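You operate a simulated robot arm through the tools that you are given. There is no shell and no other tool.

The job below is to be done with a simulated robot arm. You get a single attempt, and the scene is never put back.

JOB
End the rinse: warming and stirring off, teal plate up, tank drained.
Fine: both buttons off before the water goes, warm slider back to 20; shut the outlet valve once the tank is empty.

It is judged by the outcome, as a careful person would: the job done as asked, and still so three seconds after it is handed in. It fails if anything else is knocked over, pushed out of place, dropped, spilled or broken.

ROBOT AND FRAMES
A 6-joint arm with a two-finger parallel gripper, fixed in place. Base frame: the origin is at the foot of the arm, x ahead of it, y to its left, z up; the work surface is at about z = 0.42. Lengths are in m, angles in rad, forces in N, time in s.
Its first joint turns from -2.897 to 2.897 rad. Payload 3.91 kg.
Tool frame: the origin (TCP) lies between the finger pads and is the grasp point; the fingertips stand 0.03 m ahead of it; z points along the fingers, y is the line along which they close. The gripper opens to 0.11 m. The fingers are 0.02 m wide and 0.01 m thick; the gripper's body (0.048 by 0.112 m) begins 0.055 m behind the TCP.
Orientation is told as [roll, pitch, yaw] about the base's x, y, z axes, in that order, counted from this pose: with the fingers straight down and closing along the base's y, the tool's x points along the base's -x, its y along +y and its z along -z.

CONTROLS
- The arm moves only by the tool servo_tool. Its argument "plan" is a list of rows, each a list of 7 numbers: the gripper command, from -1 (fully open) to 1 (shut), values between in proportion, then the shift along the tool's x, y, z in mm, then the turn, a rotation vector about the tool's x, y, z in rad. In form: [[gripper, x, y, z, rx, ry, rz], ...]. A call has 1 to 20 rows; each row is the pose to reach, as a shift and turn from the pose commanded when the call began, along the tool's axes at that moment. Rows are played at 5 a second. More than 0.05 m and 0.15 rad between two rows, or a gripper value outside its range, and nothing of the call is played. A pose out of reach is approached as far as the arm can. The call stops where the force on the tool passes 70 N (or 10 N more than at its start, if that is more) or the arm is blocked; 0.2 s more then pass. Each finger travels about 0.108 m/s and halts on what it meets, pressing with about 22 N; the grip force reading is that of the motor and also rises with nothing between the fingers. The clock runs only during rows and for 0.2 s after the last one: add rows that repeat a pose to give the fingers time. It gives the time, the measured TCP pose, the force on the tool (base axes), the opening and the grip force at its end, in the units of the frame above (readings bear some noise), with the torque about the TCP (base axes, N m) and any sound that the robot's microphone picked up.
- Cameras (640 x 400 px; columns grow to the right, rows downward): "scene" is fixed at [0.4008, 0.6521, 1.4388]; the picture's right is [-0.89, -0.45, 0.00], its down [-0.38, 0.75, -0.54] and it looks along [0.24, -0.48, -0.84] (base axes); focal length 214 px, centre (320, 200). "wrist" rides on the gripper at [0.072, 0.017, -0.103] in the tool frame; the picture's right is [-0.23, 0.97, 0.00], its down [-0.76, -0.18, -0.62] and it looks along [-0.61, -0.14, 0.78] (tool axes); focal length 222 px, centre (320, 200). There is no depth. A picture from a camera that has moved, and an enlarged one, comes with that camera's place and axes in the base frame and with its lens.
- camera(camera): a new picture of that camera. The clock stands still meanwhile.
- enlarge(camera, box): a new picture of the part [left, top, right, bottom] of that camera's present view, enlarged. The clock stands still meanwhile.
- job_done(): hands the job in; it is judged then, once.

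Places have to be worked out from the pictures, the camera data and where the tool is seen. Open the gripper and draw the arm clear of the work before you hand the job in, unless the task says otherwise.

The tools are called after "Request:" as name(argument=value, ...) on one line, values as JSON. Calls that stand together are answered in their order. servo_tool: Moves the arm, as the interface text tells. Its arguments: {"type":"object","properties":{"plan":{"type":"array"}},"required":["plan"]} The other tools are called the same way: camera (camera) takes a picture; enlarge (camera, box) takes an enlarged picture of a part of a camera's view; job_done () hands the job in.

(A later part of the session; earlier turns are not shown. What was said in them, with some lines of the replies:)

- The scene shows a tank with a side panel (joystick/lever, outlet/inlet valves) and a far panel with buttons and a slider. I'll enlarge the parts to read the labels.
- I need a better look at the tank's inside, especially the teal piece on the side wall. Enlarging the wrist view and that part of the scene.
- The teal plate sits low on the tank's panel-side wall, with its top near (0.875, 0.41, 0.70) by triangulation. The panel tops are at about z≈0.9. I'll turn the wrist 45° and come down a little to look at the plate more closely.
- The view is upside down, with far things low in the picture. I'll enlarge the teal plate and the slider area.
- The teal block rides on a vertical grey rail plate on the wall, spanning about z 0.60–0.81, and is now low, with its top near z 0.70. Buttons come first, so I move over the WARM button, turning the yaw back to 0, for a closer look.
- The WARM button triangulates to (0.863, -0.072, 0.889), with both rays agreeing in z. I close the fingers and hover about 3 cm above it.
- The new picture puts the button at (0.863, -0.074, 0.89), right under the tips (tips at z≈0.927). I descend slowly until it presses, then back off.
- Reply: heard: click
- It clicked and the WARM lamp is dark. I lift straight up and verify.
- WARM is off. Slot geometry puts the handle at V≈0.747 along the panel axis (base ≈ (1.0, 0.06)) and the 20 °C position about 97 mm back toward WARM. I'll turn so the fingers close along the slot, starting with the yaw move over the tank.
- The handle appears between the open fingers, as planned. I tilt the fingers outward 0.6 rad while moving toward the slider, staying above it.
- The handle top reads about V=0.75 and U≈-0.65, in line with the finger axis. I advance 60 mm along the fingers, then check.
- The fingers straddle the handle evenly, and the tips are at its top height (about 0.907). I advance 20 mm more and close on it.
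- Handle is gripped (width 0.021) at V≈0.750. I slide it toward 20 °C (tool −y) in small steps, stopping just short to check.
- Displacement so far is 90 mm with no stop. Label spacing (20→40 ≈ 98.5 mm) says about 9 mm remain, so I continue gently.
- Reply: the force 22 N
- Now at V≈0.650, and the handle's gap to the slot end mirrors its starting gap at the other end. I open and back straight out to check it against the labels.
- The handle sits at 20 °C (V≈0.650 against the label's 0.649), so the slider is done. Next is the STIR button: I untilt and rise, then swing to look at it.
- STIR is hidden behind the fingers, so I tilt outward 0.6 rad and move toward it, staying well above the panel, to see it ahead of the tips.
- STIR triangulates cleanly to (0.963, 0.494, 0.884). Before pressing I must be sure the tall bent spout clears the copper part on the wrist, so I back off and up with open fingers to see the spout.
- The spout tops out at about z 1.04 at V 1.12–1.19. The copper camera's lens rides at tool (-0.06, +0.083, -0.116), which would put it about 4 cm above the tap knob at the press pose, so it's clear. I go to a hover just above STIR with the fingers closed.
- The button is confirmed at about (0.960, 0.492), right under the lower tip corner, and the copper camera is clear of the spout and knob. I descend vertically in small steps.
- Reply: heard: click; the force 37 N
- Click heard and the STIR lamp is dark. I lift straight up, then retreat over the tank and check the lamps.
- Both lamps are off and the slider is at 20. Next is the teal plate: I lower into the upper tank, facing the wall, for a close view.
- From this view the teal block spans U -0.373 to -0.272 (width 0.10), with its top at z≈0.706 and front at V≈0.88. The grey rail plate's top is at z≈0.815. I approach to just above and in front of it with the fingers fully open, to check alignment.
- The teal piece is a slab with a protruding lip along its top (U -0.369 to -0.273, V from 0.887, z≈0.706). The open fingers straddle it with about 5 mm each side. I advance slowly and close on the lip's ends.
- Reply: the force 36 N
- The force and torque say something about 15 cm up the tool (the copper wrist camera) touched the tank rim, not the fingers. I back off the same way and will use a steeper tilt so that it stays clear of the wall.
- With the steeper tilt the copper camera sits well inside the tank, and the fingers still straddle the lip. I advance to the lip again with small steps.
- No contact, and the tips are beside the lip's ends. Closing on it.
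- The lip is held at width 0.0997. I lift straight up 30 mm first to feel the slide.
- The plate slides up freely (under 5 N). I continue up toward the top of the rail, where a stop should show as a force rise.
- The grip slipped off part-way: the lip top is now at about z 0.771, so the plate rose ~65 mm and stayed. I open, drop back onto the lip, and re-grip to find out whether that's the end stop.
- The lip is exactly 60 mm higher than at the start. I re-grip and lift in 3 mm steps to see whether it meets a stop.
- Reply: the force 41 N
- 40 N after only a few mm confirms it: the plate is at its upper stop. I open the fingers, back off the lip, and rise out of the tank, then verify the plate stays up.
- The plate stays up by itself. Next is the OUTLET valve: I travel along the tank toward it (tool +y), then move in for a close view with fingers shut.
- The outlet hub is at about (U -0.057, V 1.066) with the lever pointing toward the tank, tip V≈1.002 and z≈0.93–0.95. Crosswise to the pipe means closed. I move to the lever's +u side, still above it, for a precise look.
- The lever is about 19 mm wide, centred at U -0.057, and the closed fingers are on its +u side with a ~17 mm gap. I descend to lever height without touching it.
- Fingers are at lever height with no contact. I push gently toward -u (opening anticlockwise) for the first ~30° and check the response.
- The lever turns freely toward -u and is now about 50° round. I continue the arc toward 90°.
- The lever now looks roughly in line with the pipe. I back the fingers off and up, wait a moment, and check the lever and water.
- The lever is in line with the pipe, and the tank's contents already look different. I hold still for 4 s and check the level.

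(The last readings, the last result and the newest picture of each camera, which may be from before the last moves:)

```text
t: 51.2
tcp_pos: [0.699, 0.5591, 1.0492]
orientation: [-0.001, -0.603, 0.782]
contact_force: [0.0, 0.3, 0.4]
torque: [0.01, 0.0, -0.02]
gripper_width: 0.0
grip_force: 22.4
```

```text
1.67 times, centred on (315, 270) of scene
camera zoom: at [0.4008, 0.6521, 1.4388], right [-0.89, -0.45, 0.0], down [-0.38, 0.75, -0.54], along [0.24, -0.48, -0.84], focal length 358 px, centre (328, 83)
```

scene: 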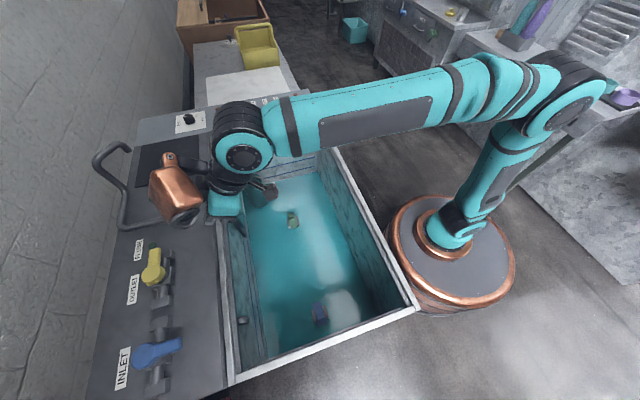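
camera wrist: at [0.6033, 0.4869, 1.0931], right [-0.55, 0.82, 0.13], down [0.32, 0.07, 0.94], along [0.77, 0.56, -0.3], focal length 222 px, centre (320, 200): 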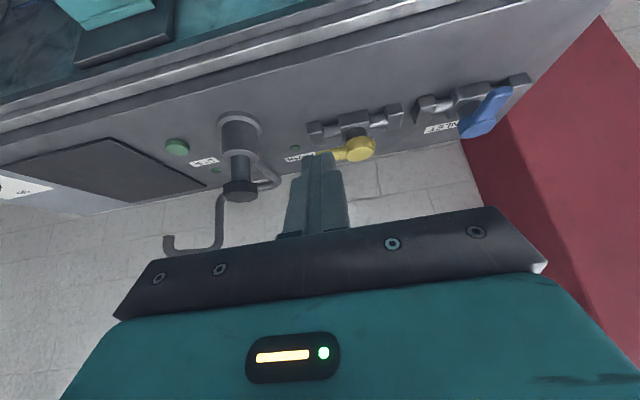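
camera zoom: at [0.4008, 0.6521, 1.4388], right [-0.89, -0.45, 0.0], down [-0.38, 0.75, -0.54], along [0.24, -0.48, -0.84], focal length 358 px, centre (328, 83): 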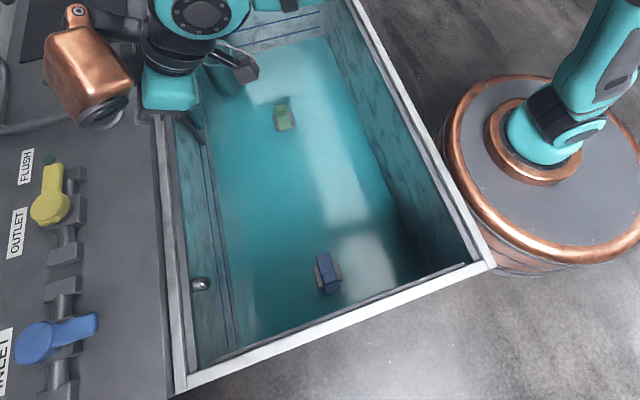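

The water is draining: the objects on the tank floor are emerging. I keep waiting.

Request:
servo_tool(plan=[[1, 0, 0, 0, 0, 0, 0], [1, 0, 0, 0, 0, 0, 0], [1, 0, 0, 0, 0, 0, 0], [1, 0, 0, 0, 0, 0, 0], [1, 0, 0, 0, 0, 0, 0], [1, 0, 0, 0, 0, 0, 0], [1, 0, 0, 0, 0, 0, 0], [1, 0, 0, 0, 0, 0, 0], [1, 0, 0, 0, 0, 0, 0], [1, 0, 0, 0, 0, 0, 0], [1, 0, 0, 0, 0, 0, 0], [1, 0, 0, 0, 0, 0, 0], [1, 0, 0, 0, 0, 0, 0], [1, 0, 0, 0, 0, 0, 0], [1, 0, 0, 0, 0, 0, 0], [1, 0, 0, 0, 0, 0, 0], [1, 0, 0, 0, 0, 0, 0], [1, 0, 0, 0, 0, 0, 0], [1, 0, 0, 0, 0, 0, 0], [1, 0, 0, 0, 0, 0, 0]])

Request:
servo_tool(plan=[[1, 0, 0, 0, 0, 0, 0], [1, 0, 0, 0, 0, 0, 0], [1, 0, 0, 0, 0, 0, 0], [1, 0, 0, 0, 0, 0, 0], [1, 0, 0, 0, 0, 0, 0], [1, 0, 0, 0, 0, 0, 0], [1, 0, 0, 0, 0, 0, 0], [1, 0, 0, 0, 0, 0, 0], [1, 0, 0, 0, 0, 0, 0], [1, 0, 0, 0, 0, 0, 0], [1, 0, 0, 0, 0, 0, 0], [1, 0, 0, 0, 0, 0, 0], [1, 0, 0, 0, 0, 0, 0], [1, 0, 0, 0, 0, 0, 0], [1, 0, 0, 0, 0, 0, 0], [1, 0, 0, 0, 0, 0, 0], [1, 0, 0, 0, 0, 0, 0], [1, 0, 0, 0, 0, 0, 0], [1, 0, 0, 0, 0, 0, 0], [1, 0, 0, 0, 0, 0, 0]])

Request:
enlarge(camera="scene", box=[210, 150, 420, 390])

```text
t: 55.4
tcp_pos: [0.6995, 0.5594, 1.0471]
orientation: [0.001, -0.601, 0.781]
contact_force: [0.0, -0.5, 0.2]
torque: [0.0, 0.02, -0.01]
gripper_width: 0.0001
grip_force: 21.7
```

```text
t: 59.6
tcp_pos: [0.6999, 0.559, 1.0481]
orientation: [0.0, -0.601, 0.781]
contact_force: [-0.3, 0.3, 0.3]
torque: [0.01, 0.01, 0.02]
gripper_width: 0.0001
grip_force: 21.9
```

```text
1.67 times, centred on (315, 270) of scene
camera zoom: at [0.4008, 0.6521, 1.4388], right [-0.89, -0.45, 0.0], down [-0.38, 0.75, -0.54], along [0.24, -0.48, -0.84], focal length 358 px, centre (328, 83)
```

zoom: 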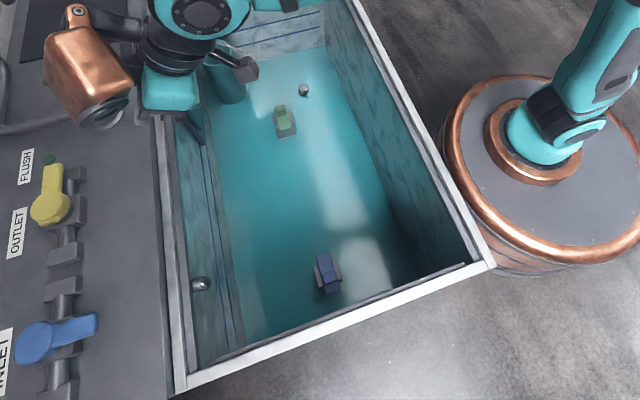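

Still draining; a third object (near the drain corner) has surfaced. I wait further.

Request:
servo_tool(plan=[[1, 0, 0, 0, 0, 0, 0], [1, 0, 0, 0, 0, 0, 0], [1, 0, 0, 0, 0, 0, 0], [1, 0, 0, 0, 0, 0, 0], [1, 0, 0, 0, 0, 0, 0], [1, 0, 0, 0, 0, 0, 0], [1, 0, 0, 0, 0, 0, 0], [1, 0, 0, 0, 0, 0, 0], [1, 0, 0, 0, 0, 0, 0], [1, 0, 0, 0, 0, 0, 0], [1, 0, 0, 0, 0, 0, 0], [1, 0, 0, 0, 0, 0, 0], [1, 0, 0, 0, 0, 0, 0], [1, 0, 0, 0, 0, 0, 0], [1, 0, 0, 0, 0, 0, 0], [1, 0, 0, 0, 0, 0, 0], [1, 0, 0, 0, 0, 0, 0], [1, 0, 0, 0, 0, 0, 0], [1, 0, 0, 0, 0, 0, 0], [1, 0, 0, 0, 0, 0, 0]])

Request:
servo_tool(plan=[[1, 0, 0, 0, 0, 0, 0], [1, 0, 0, 0, 0, 0, 0], [1, 0, 0, 0, 0, 0, 0], [1, 0, 0, 0, 0, 0, 0], [1, 0, 0, 0, 0, 0, 0], [1, 0, 0, 0, 0, 0, 0], [1, 0, 0, 0, 0, 0, 0], [1, 0, 0, 0, 0, 0, 0], [1, 0, 0, 0, 0, 0, 0], [1, 0, 0, 0, 0, 0, 0], [1, 0, 0, 0, 0, 0, 0], [1, 0, 0, 0, 0, 0, 0], [1, 0, 0, 0, 0, 0, 0], [1, 0, 0, 0, 0, 0, 0], [1, 0, 0, 0, 0, 0, 0], [1, 0, 0, 0, 0, 0, 0], [1, 0, 0, 0, 0, 0, 0], [1, 0, 0, 0, 0, 0, 0], [1, 0, 0, 0, 0, 0, 0], [1, 0, 0, 0, 0, 0, 0]])

Request:
enlarge(camera="scene", box=[210, 150, 420, 390])

```text
t: 63.8
tcp_pos: [0.6992, 0.5594, 1.0481]
orientation: [0.0, -0.6, 0.782]
contact_force: [0.0, 0.2, -0.2]
torque: [-0.01, 0.0, 0.02]
gripper_width: 0.0
grip_force: 21.7
```

```text
t: 68.0
tcp_pos: [0.6995, 0.5579, 1.0481]
orientation: [0.001, -0.602, 0.783]
contact_force: [-0.2, 0.2, 0.1]
torque: [-0.01, -0.03, 0.02]
gripper_width: 0.0001
grip_force: 21.9
```

```text
1.67 times, centred on (315, 270) of scene
camera zoom: at [0.4008, 0.6521, 1.4388], right [-0.89, -0.45, 0.0], down [-0.38, 0.75, -0.54], along [0.24, -0.48, -0.84], focal length 358 px, centre (328, 83)
```

zoom: 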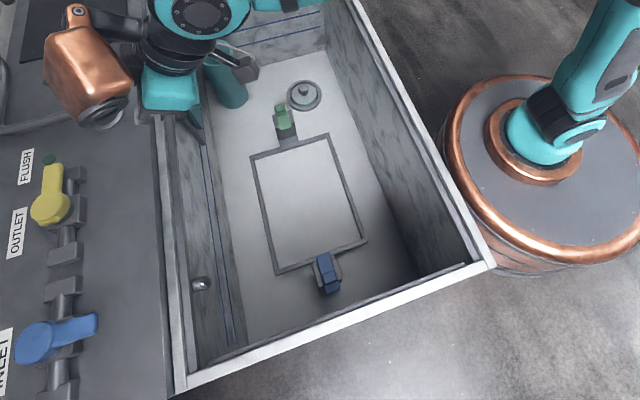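

The tank is visibly empty, with the floor, rack and drain all exposed. To shut the valve I must push the lever from its far (+v) side, so I go to a hover just beyond the lever tip (lever centre V≈1.061, tip U≈-0.115).

Request:
servo_tool(plan=[[1, -28, -2, 31, 0, 0, 0], [1, -56, -4, 62, 0, 0, 0], [1, -83, -5, 92, 0, 0, 0], [1, -111, -7, 123, 0, 0, 0], [1, -139, -8, 154, 0, 0, 0]])

Request:
camera(camera="wrist")

Request:
enlarge(camera="scene", box=[90, 190, 250, 310])

Request:
enlarge(camera="wrist", box=[220, 80, 440, 240])

```text
t: 69.2
tcp_pos: [0.8487, 0.6954, 1.0016]
orientation: [-0.001, -0.605, 0.782]
contact_force: [-0.4, -1.4, 1.7]
torque: [0.03, 0.01, -0.03]
gripper_width: 0.0
grip_force: 22.2
```

```text
taken
camera wrist: at [0.7527, 0.6222, 1.0466], right [-0.55, 0.82, 0.13], down [0.32, 0.07, 0.95], along [0.77, 0.57, -0.3], focal length 222 px, centre (320, 200)
```

wrist: 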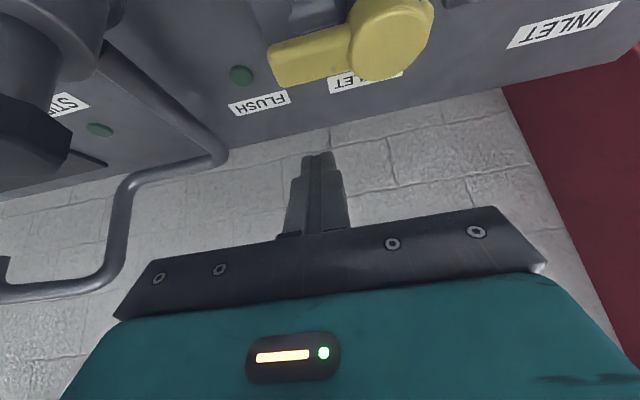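

```text
3.33 times, centred on (170, 250) of scene
camera zoom: at [0.4008, 0.6521, 1.4388], right [-0.89, -0.45, 0.0], down [-0.38, 0.75, -0.54], along [0.24, -0.48, -0.84], focal length 715 px, centre (820, 33)
```

zoom: 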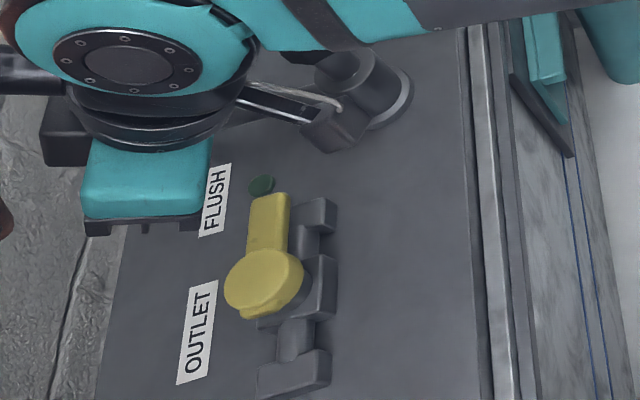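

```text
2.50 times, centred on (330, 160) of wrist
camera zoom: at [0.7527, 0.6222, 1.0466], right [-0.55, 0.82, 0.13], down [0.32, 0.07, 0.95], along [0.77, 0.57, -0.3], focal length 555 px, centre (295, 300)
```

zoom: 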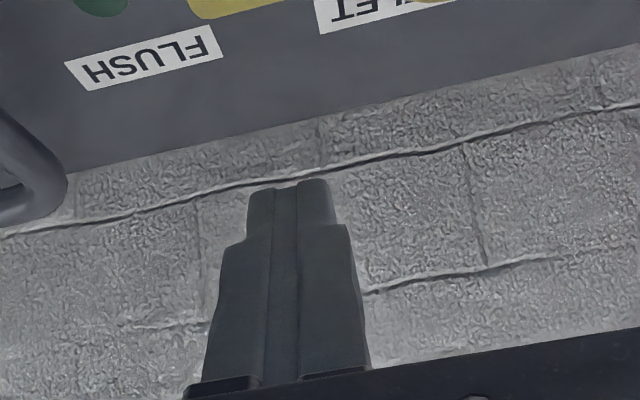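

The reach is fine, and the lever's far edge is at V≈1.070, leaving ~10 mm for the fingers behind it. I descend vertically.

Request:
servo_tool(plan=[[1, 11.4, 0, 16.4, 0, 0, 0], [1, 22.8, 0, 33, 0, 0, 0], [1, 30.4, 0, 44, 0, 0, 0]])

Request:
camera(camera="wrist")

Request:
enlarge(camera="scene", box=[90, 190, 250, 310])

```text
t: 70.0
tcp_pos: [0.8478, 0.6933, 0.9465]
orientation: [0.001, -0.601, 0.783]
contact_force: [0.0, 0.2, -0.1]
torque: [0.01, 0.01, -0.03]
gripper_width: 0.0001
grip_force: 22.2
```

```text
taken
camera wrist: at [0.7521, 0.6228, 0.9919], right [-0.55, 0.82, 0.13], down [0.32, 0.07, 0.95], along [0.77, 0.56, -0.3], focal length 222 px, centre (320, 200)
```

wrist: 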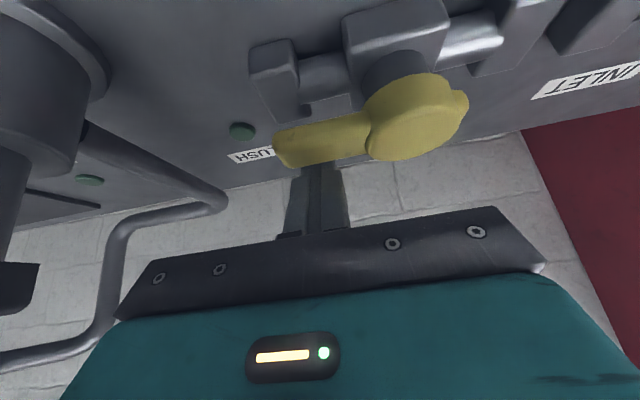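

```text
3.33 times, centred on (170, 250) of scene
camera zoom: at [0.4008, 0.6521, 1.4388], right [-0.89, -0.45, 0.0], down [-0.38, 0.75, -0.54], along [0.24, -0.48, -0.84], focal length 715 px, centre (820, 33)
```

zoom: 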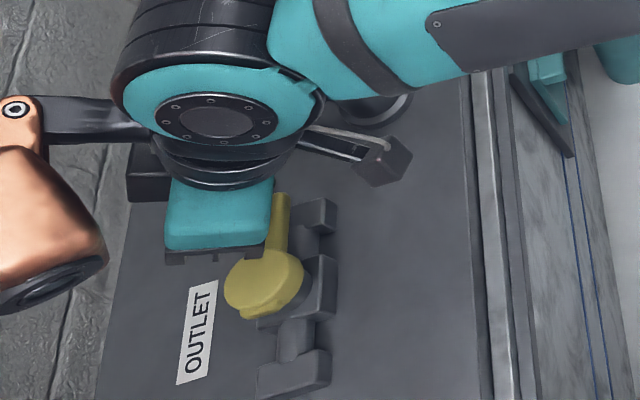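

The fingertips are behind the lever with no contact. I sweep the arc back toward closed, for the first ~60°.

Request:
servo_tool(plan=[[1, 9.9, -1, -6.8, 0, 0, 0], [1, 23.1, -3, -15.9, 0, 0, 0], [1, 29.7, -3, -20.4, 0, 0, 0], [1, 35.4, -3, -24.4, 0, 0, 0], [1, 41.2, -1, -28.4, 0, 0, 0], [1, 47, 1, -32.3, 0, 0, 0], [1, 51.9, 4.5, -35.7, 0, 0, 0], [1, 57.3, 8.5, -39.5, 0, 0, 0]])

Request:
camera(camera="wrist")

Request:
enlarge(camera="scene", box=[90, 190, 250, 310])

```text
t: 71.8
tcp_pos: [0.7938, 0.6503, 0.9474]
orientation: [0.0, -0.603, 0.781]
contact_force: [0.8, -1.0, 1.1]
torque: [0.03, 0.01, -0.02]
gripper_width: 0.0001
grip_force: 21.9
```

```text
taken
camera wrist: at [0.6969, 0.5787, 0.9923], right [-0.55, 0.82, 0.13], down [0.32, 0.07, 0.95], along [0.77, 0.56, -0.3], focal length 222 px, centre (320, 200)
```

wrist: 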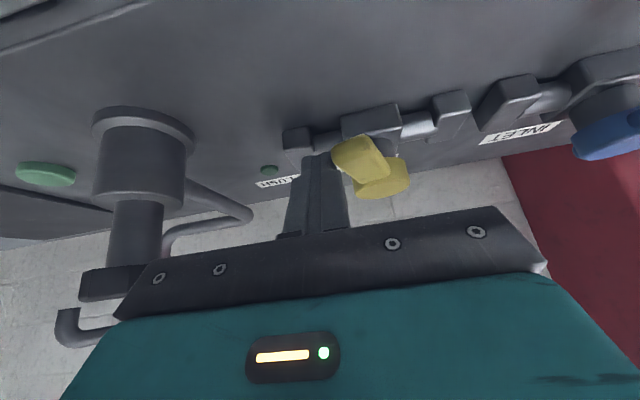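

```text
3.33 times, centred on (170, 250) of scene
camera zoom: at [0.4008, 0.6521, 1.4388], right [-0.89, -0.45, 0.0], down [-0.38, 0.75, -0.54], along [0.24, -0.48, -0.84], focal length 715 px, centre (820, 33)
```

zoom: 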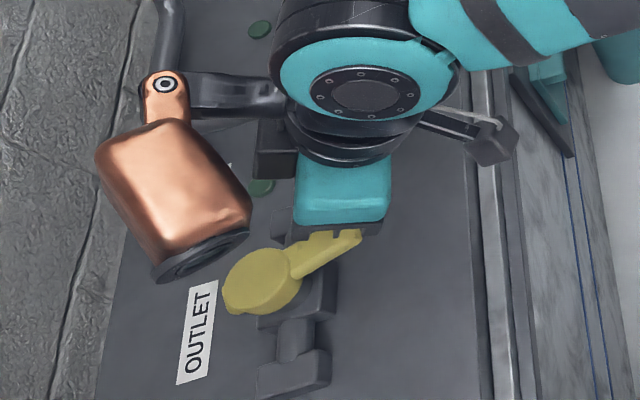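

Lever is about 25° from closed. I finish the arc gently to its original crosswise position, watching for the stop.

Request:
servo_tool(plan=[[1, 5.8, 8, -4, 0, 0, 0], [1, 10.7, 15, -7.4, 0, 0, 0], [1, 13.2, 20, -9.1, 0, 0, 0], [1, 14.8, 23, -10.2, 0, 0, 0], [1, 14.8, 25.5, -10.2, 0, 0, 0]])

Request:
camera(camera="wrist")

Request:
enlarge(camera="scene", box=[90, 190, 250, 310])

```text
t: 73.0
tcp_pos: [0.7656, 0.6526, 0.9459]
orientation: [-0.001, -0.602, 0.78]
contact_force: [48.0, -15.1, 2.7]
torque: [-0.25, -0.86, -1.15]
gripper_width: 0.0003
grip_force: 21.9
```

```text
taken
camera wrist: at [0.67, 0.5813, 0.9918], right [-0.55, 0.82, 0.13], down [0.32, 0.07, 0.95], along [0.77, 0.56, -0.3], focal length 222 px, centre (320, 200)
```

wrist: 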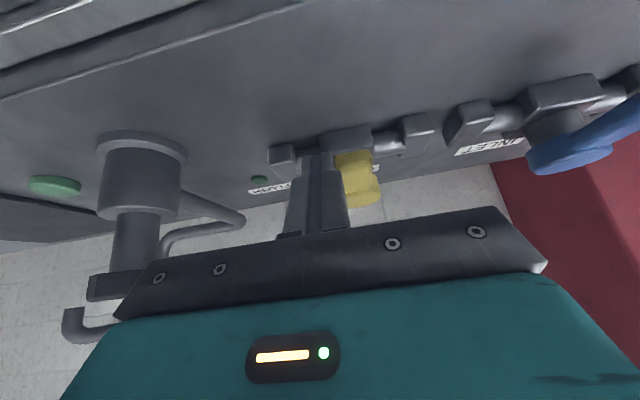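

```text
3.33 times, centred on (170, 250) of scene
camera zoom: at [0.4008, 0.6521, 1.4388], right [-0.89, -0.45, 0.0], down [-0.38, 0.75, -0.54], along [0.24, -0.48, -0.84], focal length 715 px, centre (820, 33)
```

zoom: 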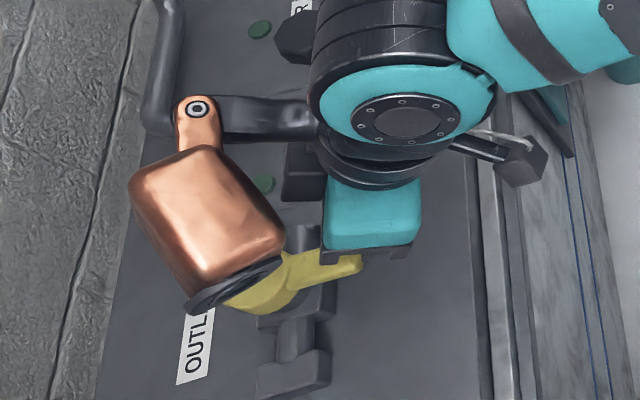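

The force rise says the lever has reached its closed stop. I relieve the push, move away from the lever and lift clear, then check everything.

Request:
servo_tool(plan=[[1, 0, -10, 0, 0, 0, 0], [1, 0, -20, 0, 0, 0, 0], [1, -17, -20, -25, 0, 0, 0], [1, -30, -20, -55, 0, 0, 0], [1, -10, -20, -95, 0, 0, 0], [0, 10, -20, -135, 0, 0.1, 0], [-1, 30, -20, -175, 0, 0.2, 0], [-1, 50, -20, -215, 0, 0.3, 0]])

Request:
camera(camera="scene")

Request:
enlarge(camera="scene", box=[90, 220, 230, 340])

Request:
camera(camera="wrist")

```text
t: 74.8
tcp_pos: [0.6595, 0.5282, 1.0937]
orientation: [0.0, -0.3, 0.781]
contact_force: [0.5, 0.3, -1.4]
torque: [-0.03, 0.04, -0.04]
gripper_width: 0.11
grip_force: 0.1
```

```text
taken
```

scene: 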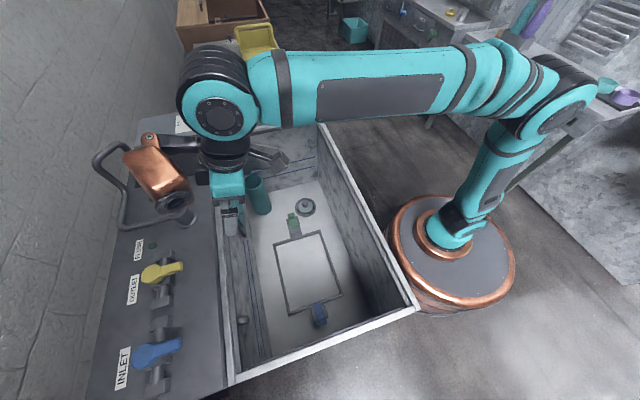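

```text
3.33 times, centred on (160, 280) of scene
camera zoom: at [0.4008, 0.6521, 1.4388], right [-0.89, -0.45, 0.0], down [-0.38, 0.75, -0.54], along [0.24, -0.48, -0.84], focal length 715 px, centre (853, -67)
```

zoom: 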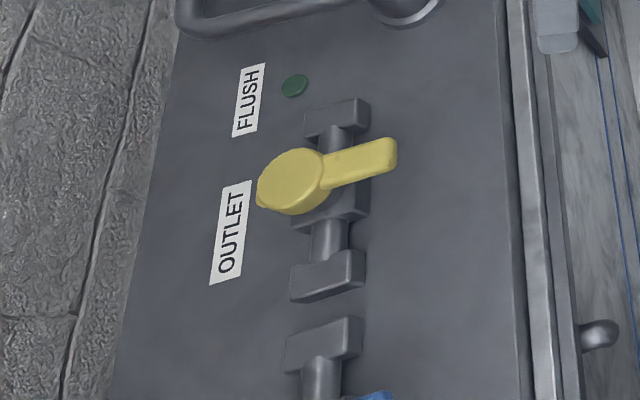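

```text
taken
camera wrist: at [0.5765, 0.47, 1.173], right [-0.53, 0.84, 0.07], down [0.51, 0.26, 0.82], along [0.68, 0.47, -0.57], focal length 222 px, centre (320, 200)
```

wrist: 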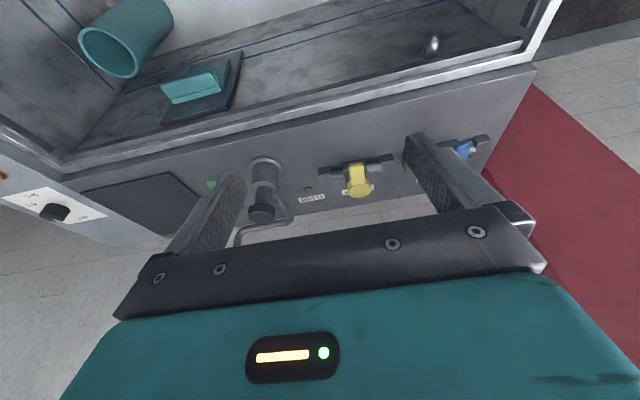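

The outlet lever is back exactly crosswise and the tank is empty. I draw the arm clear and do a final check of lamps, slider and plate.

Request:
servo_tool(plan=[[-1, 29, -17, -23, 0, 0.037, 0], [-1, 58, -34, -47, 0, 0.075, 0], [-1, 87, -50, -70, 0, 0.11, 0], [-1, 115, -67, -93, 0, 0.15, 0], [-1, 144, -84, -117, 0, 0.187, 0], [-1, 173, -100, -140, 0, 0.225, 0], [-1, 202, -117, -163, 0, 0.262, 0], [-1, 231, -134, -187, 0, 0.3, 0]])

Request:
camera(camera="scene")

Request:
enlarge(camera="scene", box=[110, 80, 320, 240])

Request:
enlarge(camera="scene", box=[200, 150, 430, 390])

```text
t: 76.6
tcp_pos: [0.5602, 0.2352, 1.2063]
orientation: [-0.001, 0.0, 0.781]
contact_force: [1.3, 0.3, -0.9]
torque: [-0.06, 0.03, 0.0]
gripper_width: 0.1099
grip_force: 0.0
```

```text
taken
```

scene: 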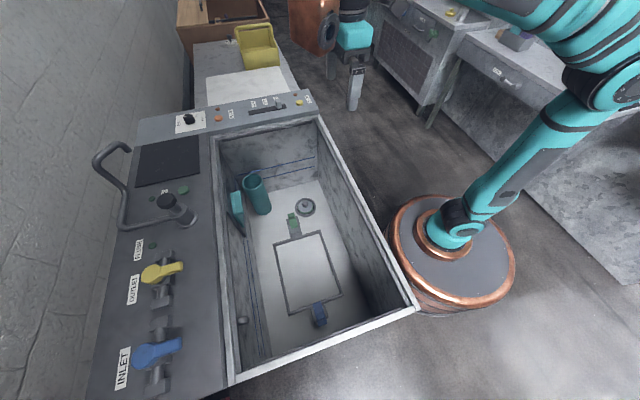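

```text
2.50 times, centred on (215, 160) of scene
camera zoom: at [0.4008, 0.6521, 1.4388], right [-0.89, -0.45, 0.0], down [-0.38, 0.75, -0.54], along [0.24, -0.48, -0.84], focal length 536 px, centre (582, 300)
```

zoom: 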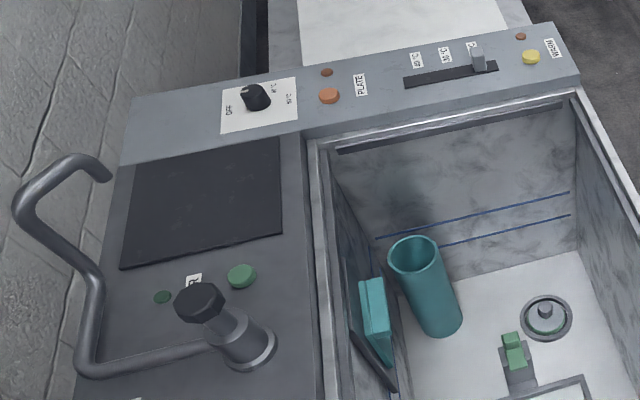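

```text
1.67 times, centred on (315, 270) of scene
camera zoom: at [0.4008, 0.6521, 1.4388], right [-0.89, -0.45, 0.0], down [-0.38, 0.75, -0.54], along [0.24, -0.48, -0.84], focal length 358 px, centre (328, 83)
```

zoom: 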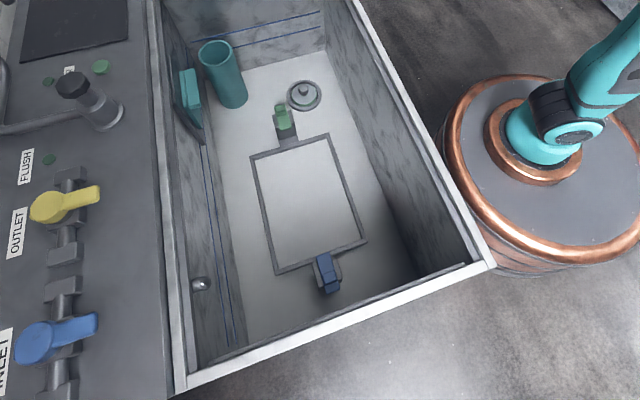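

Everything looks right. One last close check of the slider against its 20 °C label, now that it's unobstructed.

Request:
enlarge(camera="scene", box=[235, 80, 315, 130])

```text
8.00 times, centred on (275, 105) of scene
camera zoom: at [0.4008, 0.6521, 1.4388], right [-0.89, -0.45, 0.0], down [-0.38, 0.75, -0.54], along [0.24, -0.48, -0.84], focal length 1716 px, centre (680, 960)
```

zoom: 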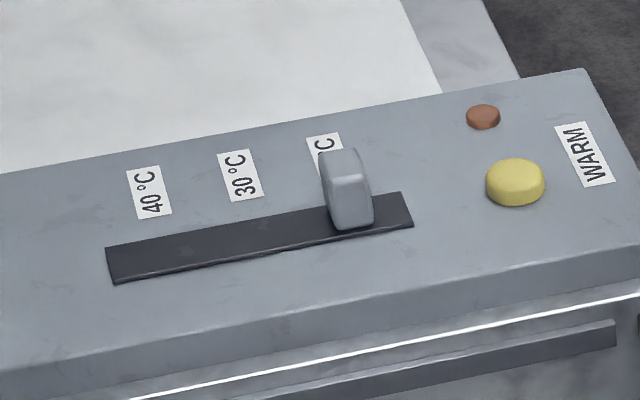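

The slider handle base projects to within about a pixel of the 20 °C mark. Both lamps are dark, the teal plate is at its upper stop, the tank is empty, the outlet is closed, and the arm is clear with the gripper open. I'm handing in the job.

Request:
job_done()

```text
The job is handed in.
```

The rinse is ended as you asked, and I've handed the job in.

- **Warming and stirring:** I pressed both buttons off before any water went. Each one clicked and its lamp went dark.
- **Warm slider:** it is back at 20 °C, within about a millimetre of the mark.
- **Teal plate:** it is raised to its upper stop and stays there by itself.
- **Tank:** it is drained. The floor, rack and drain are all exposed.
- **Outlet valve:** I turned it back to its closed stop once the tank was empty.

On the first try at the teal plate, something on the wrist, most likely the copper camera, touched the tank rim. I backed off and used a steeper angle. Nothing was moved or damaged that I could see in the pictures afterwards.

The gripper is open and the arm is clear of the work.
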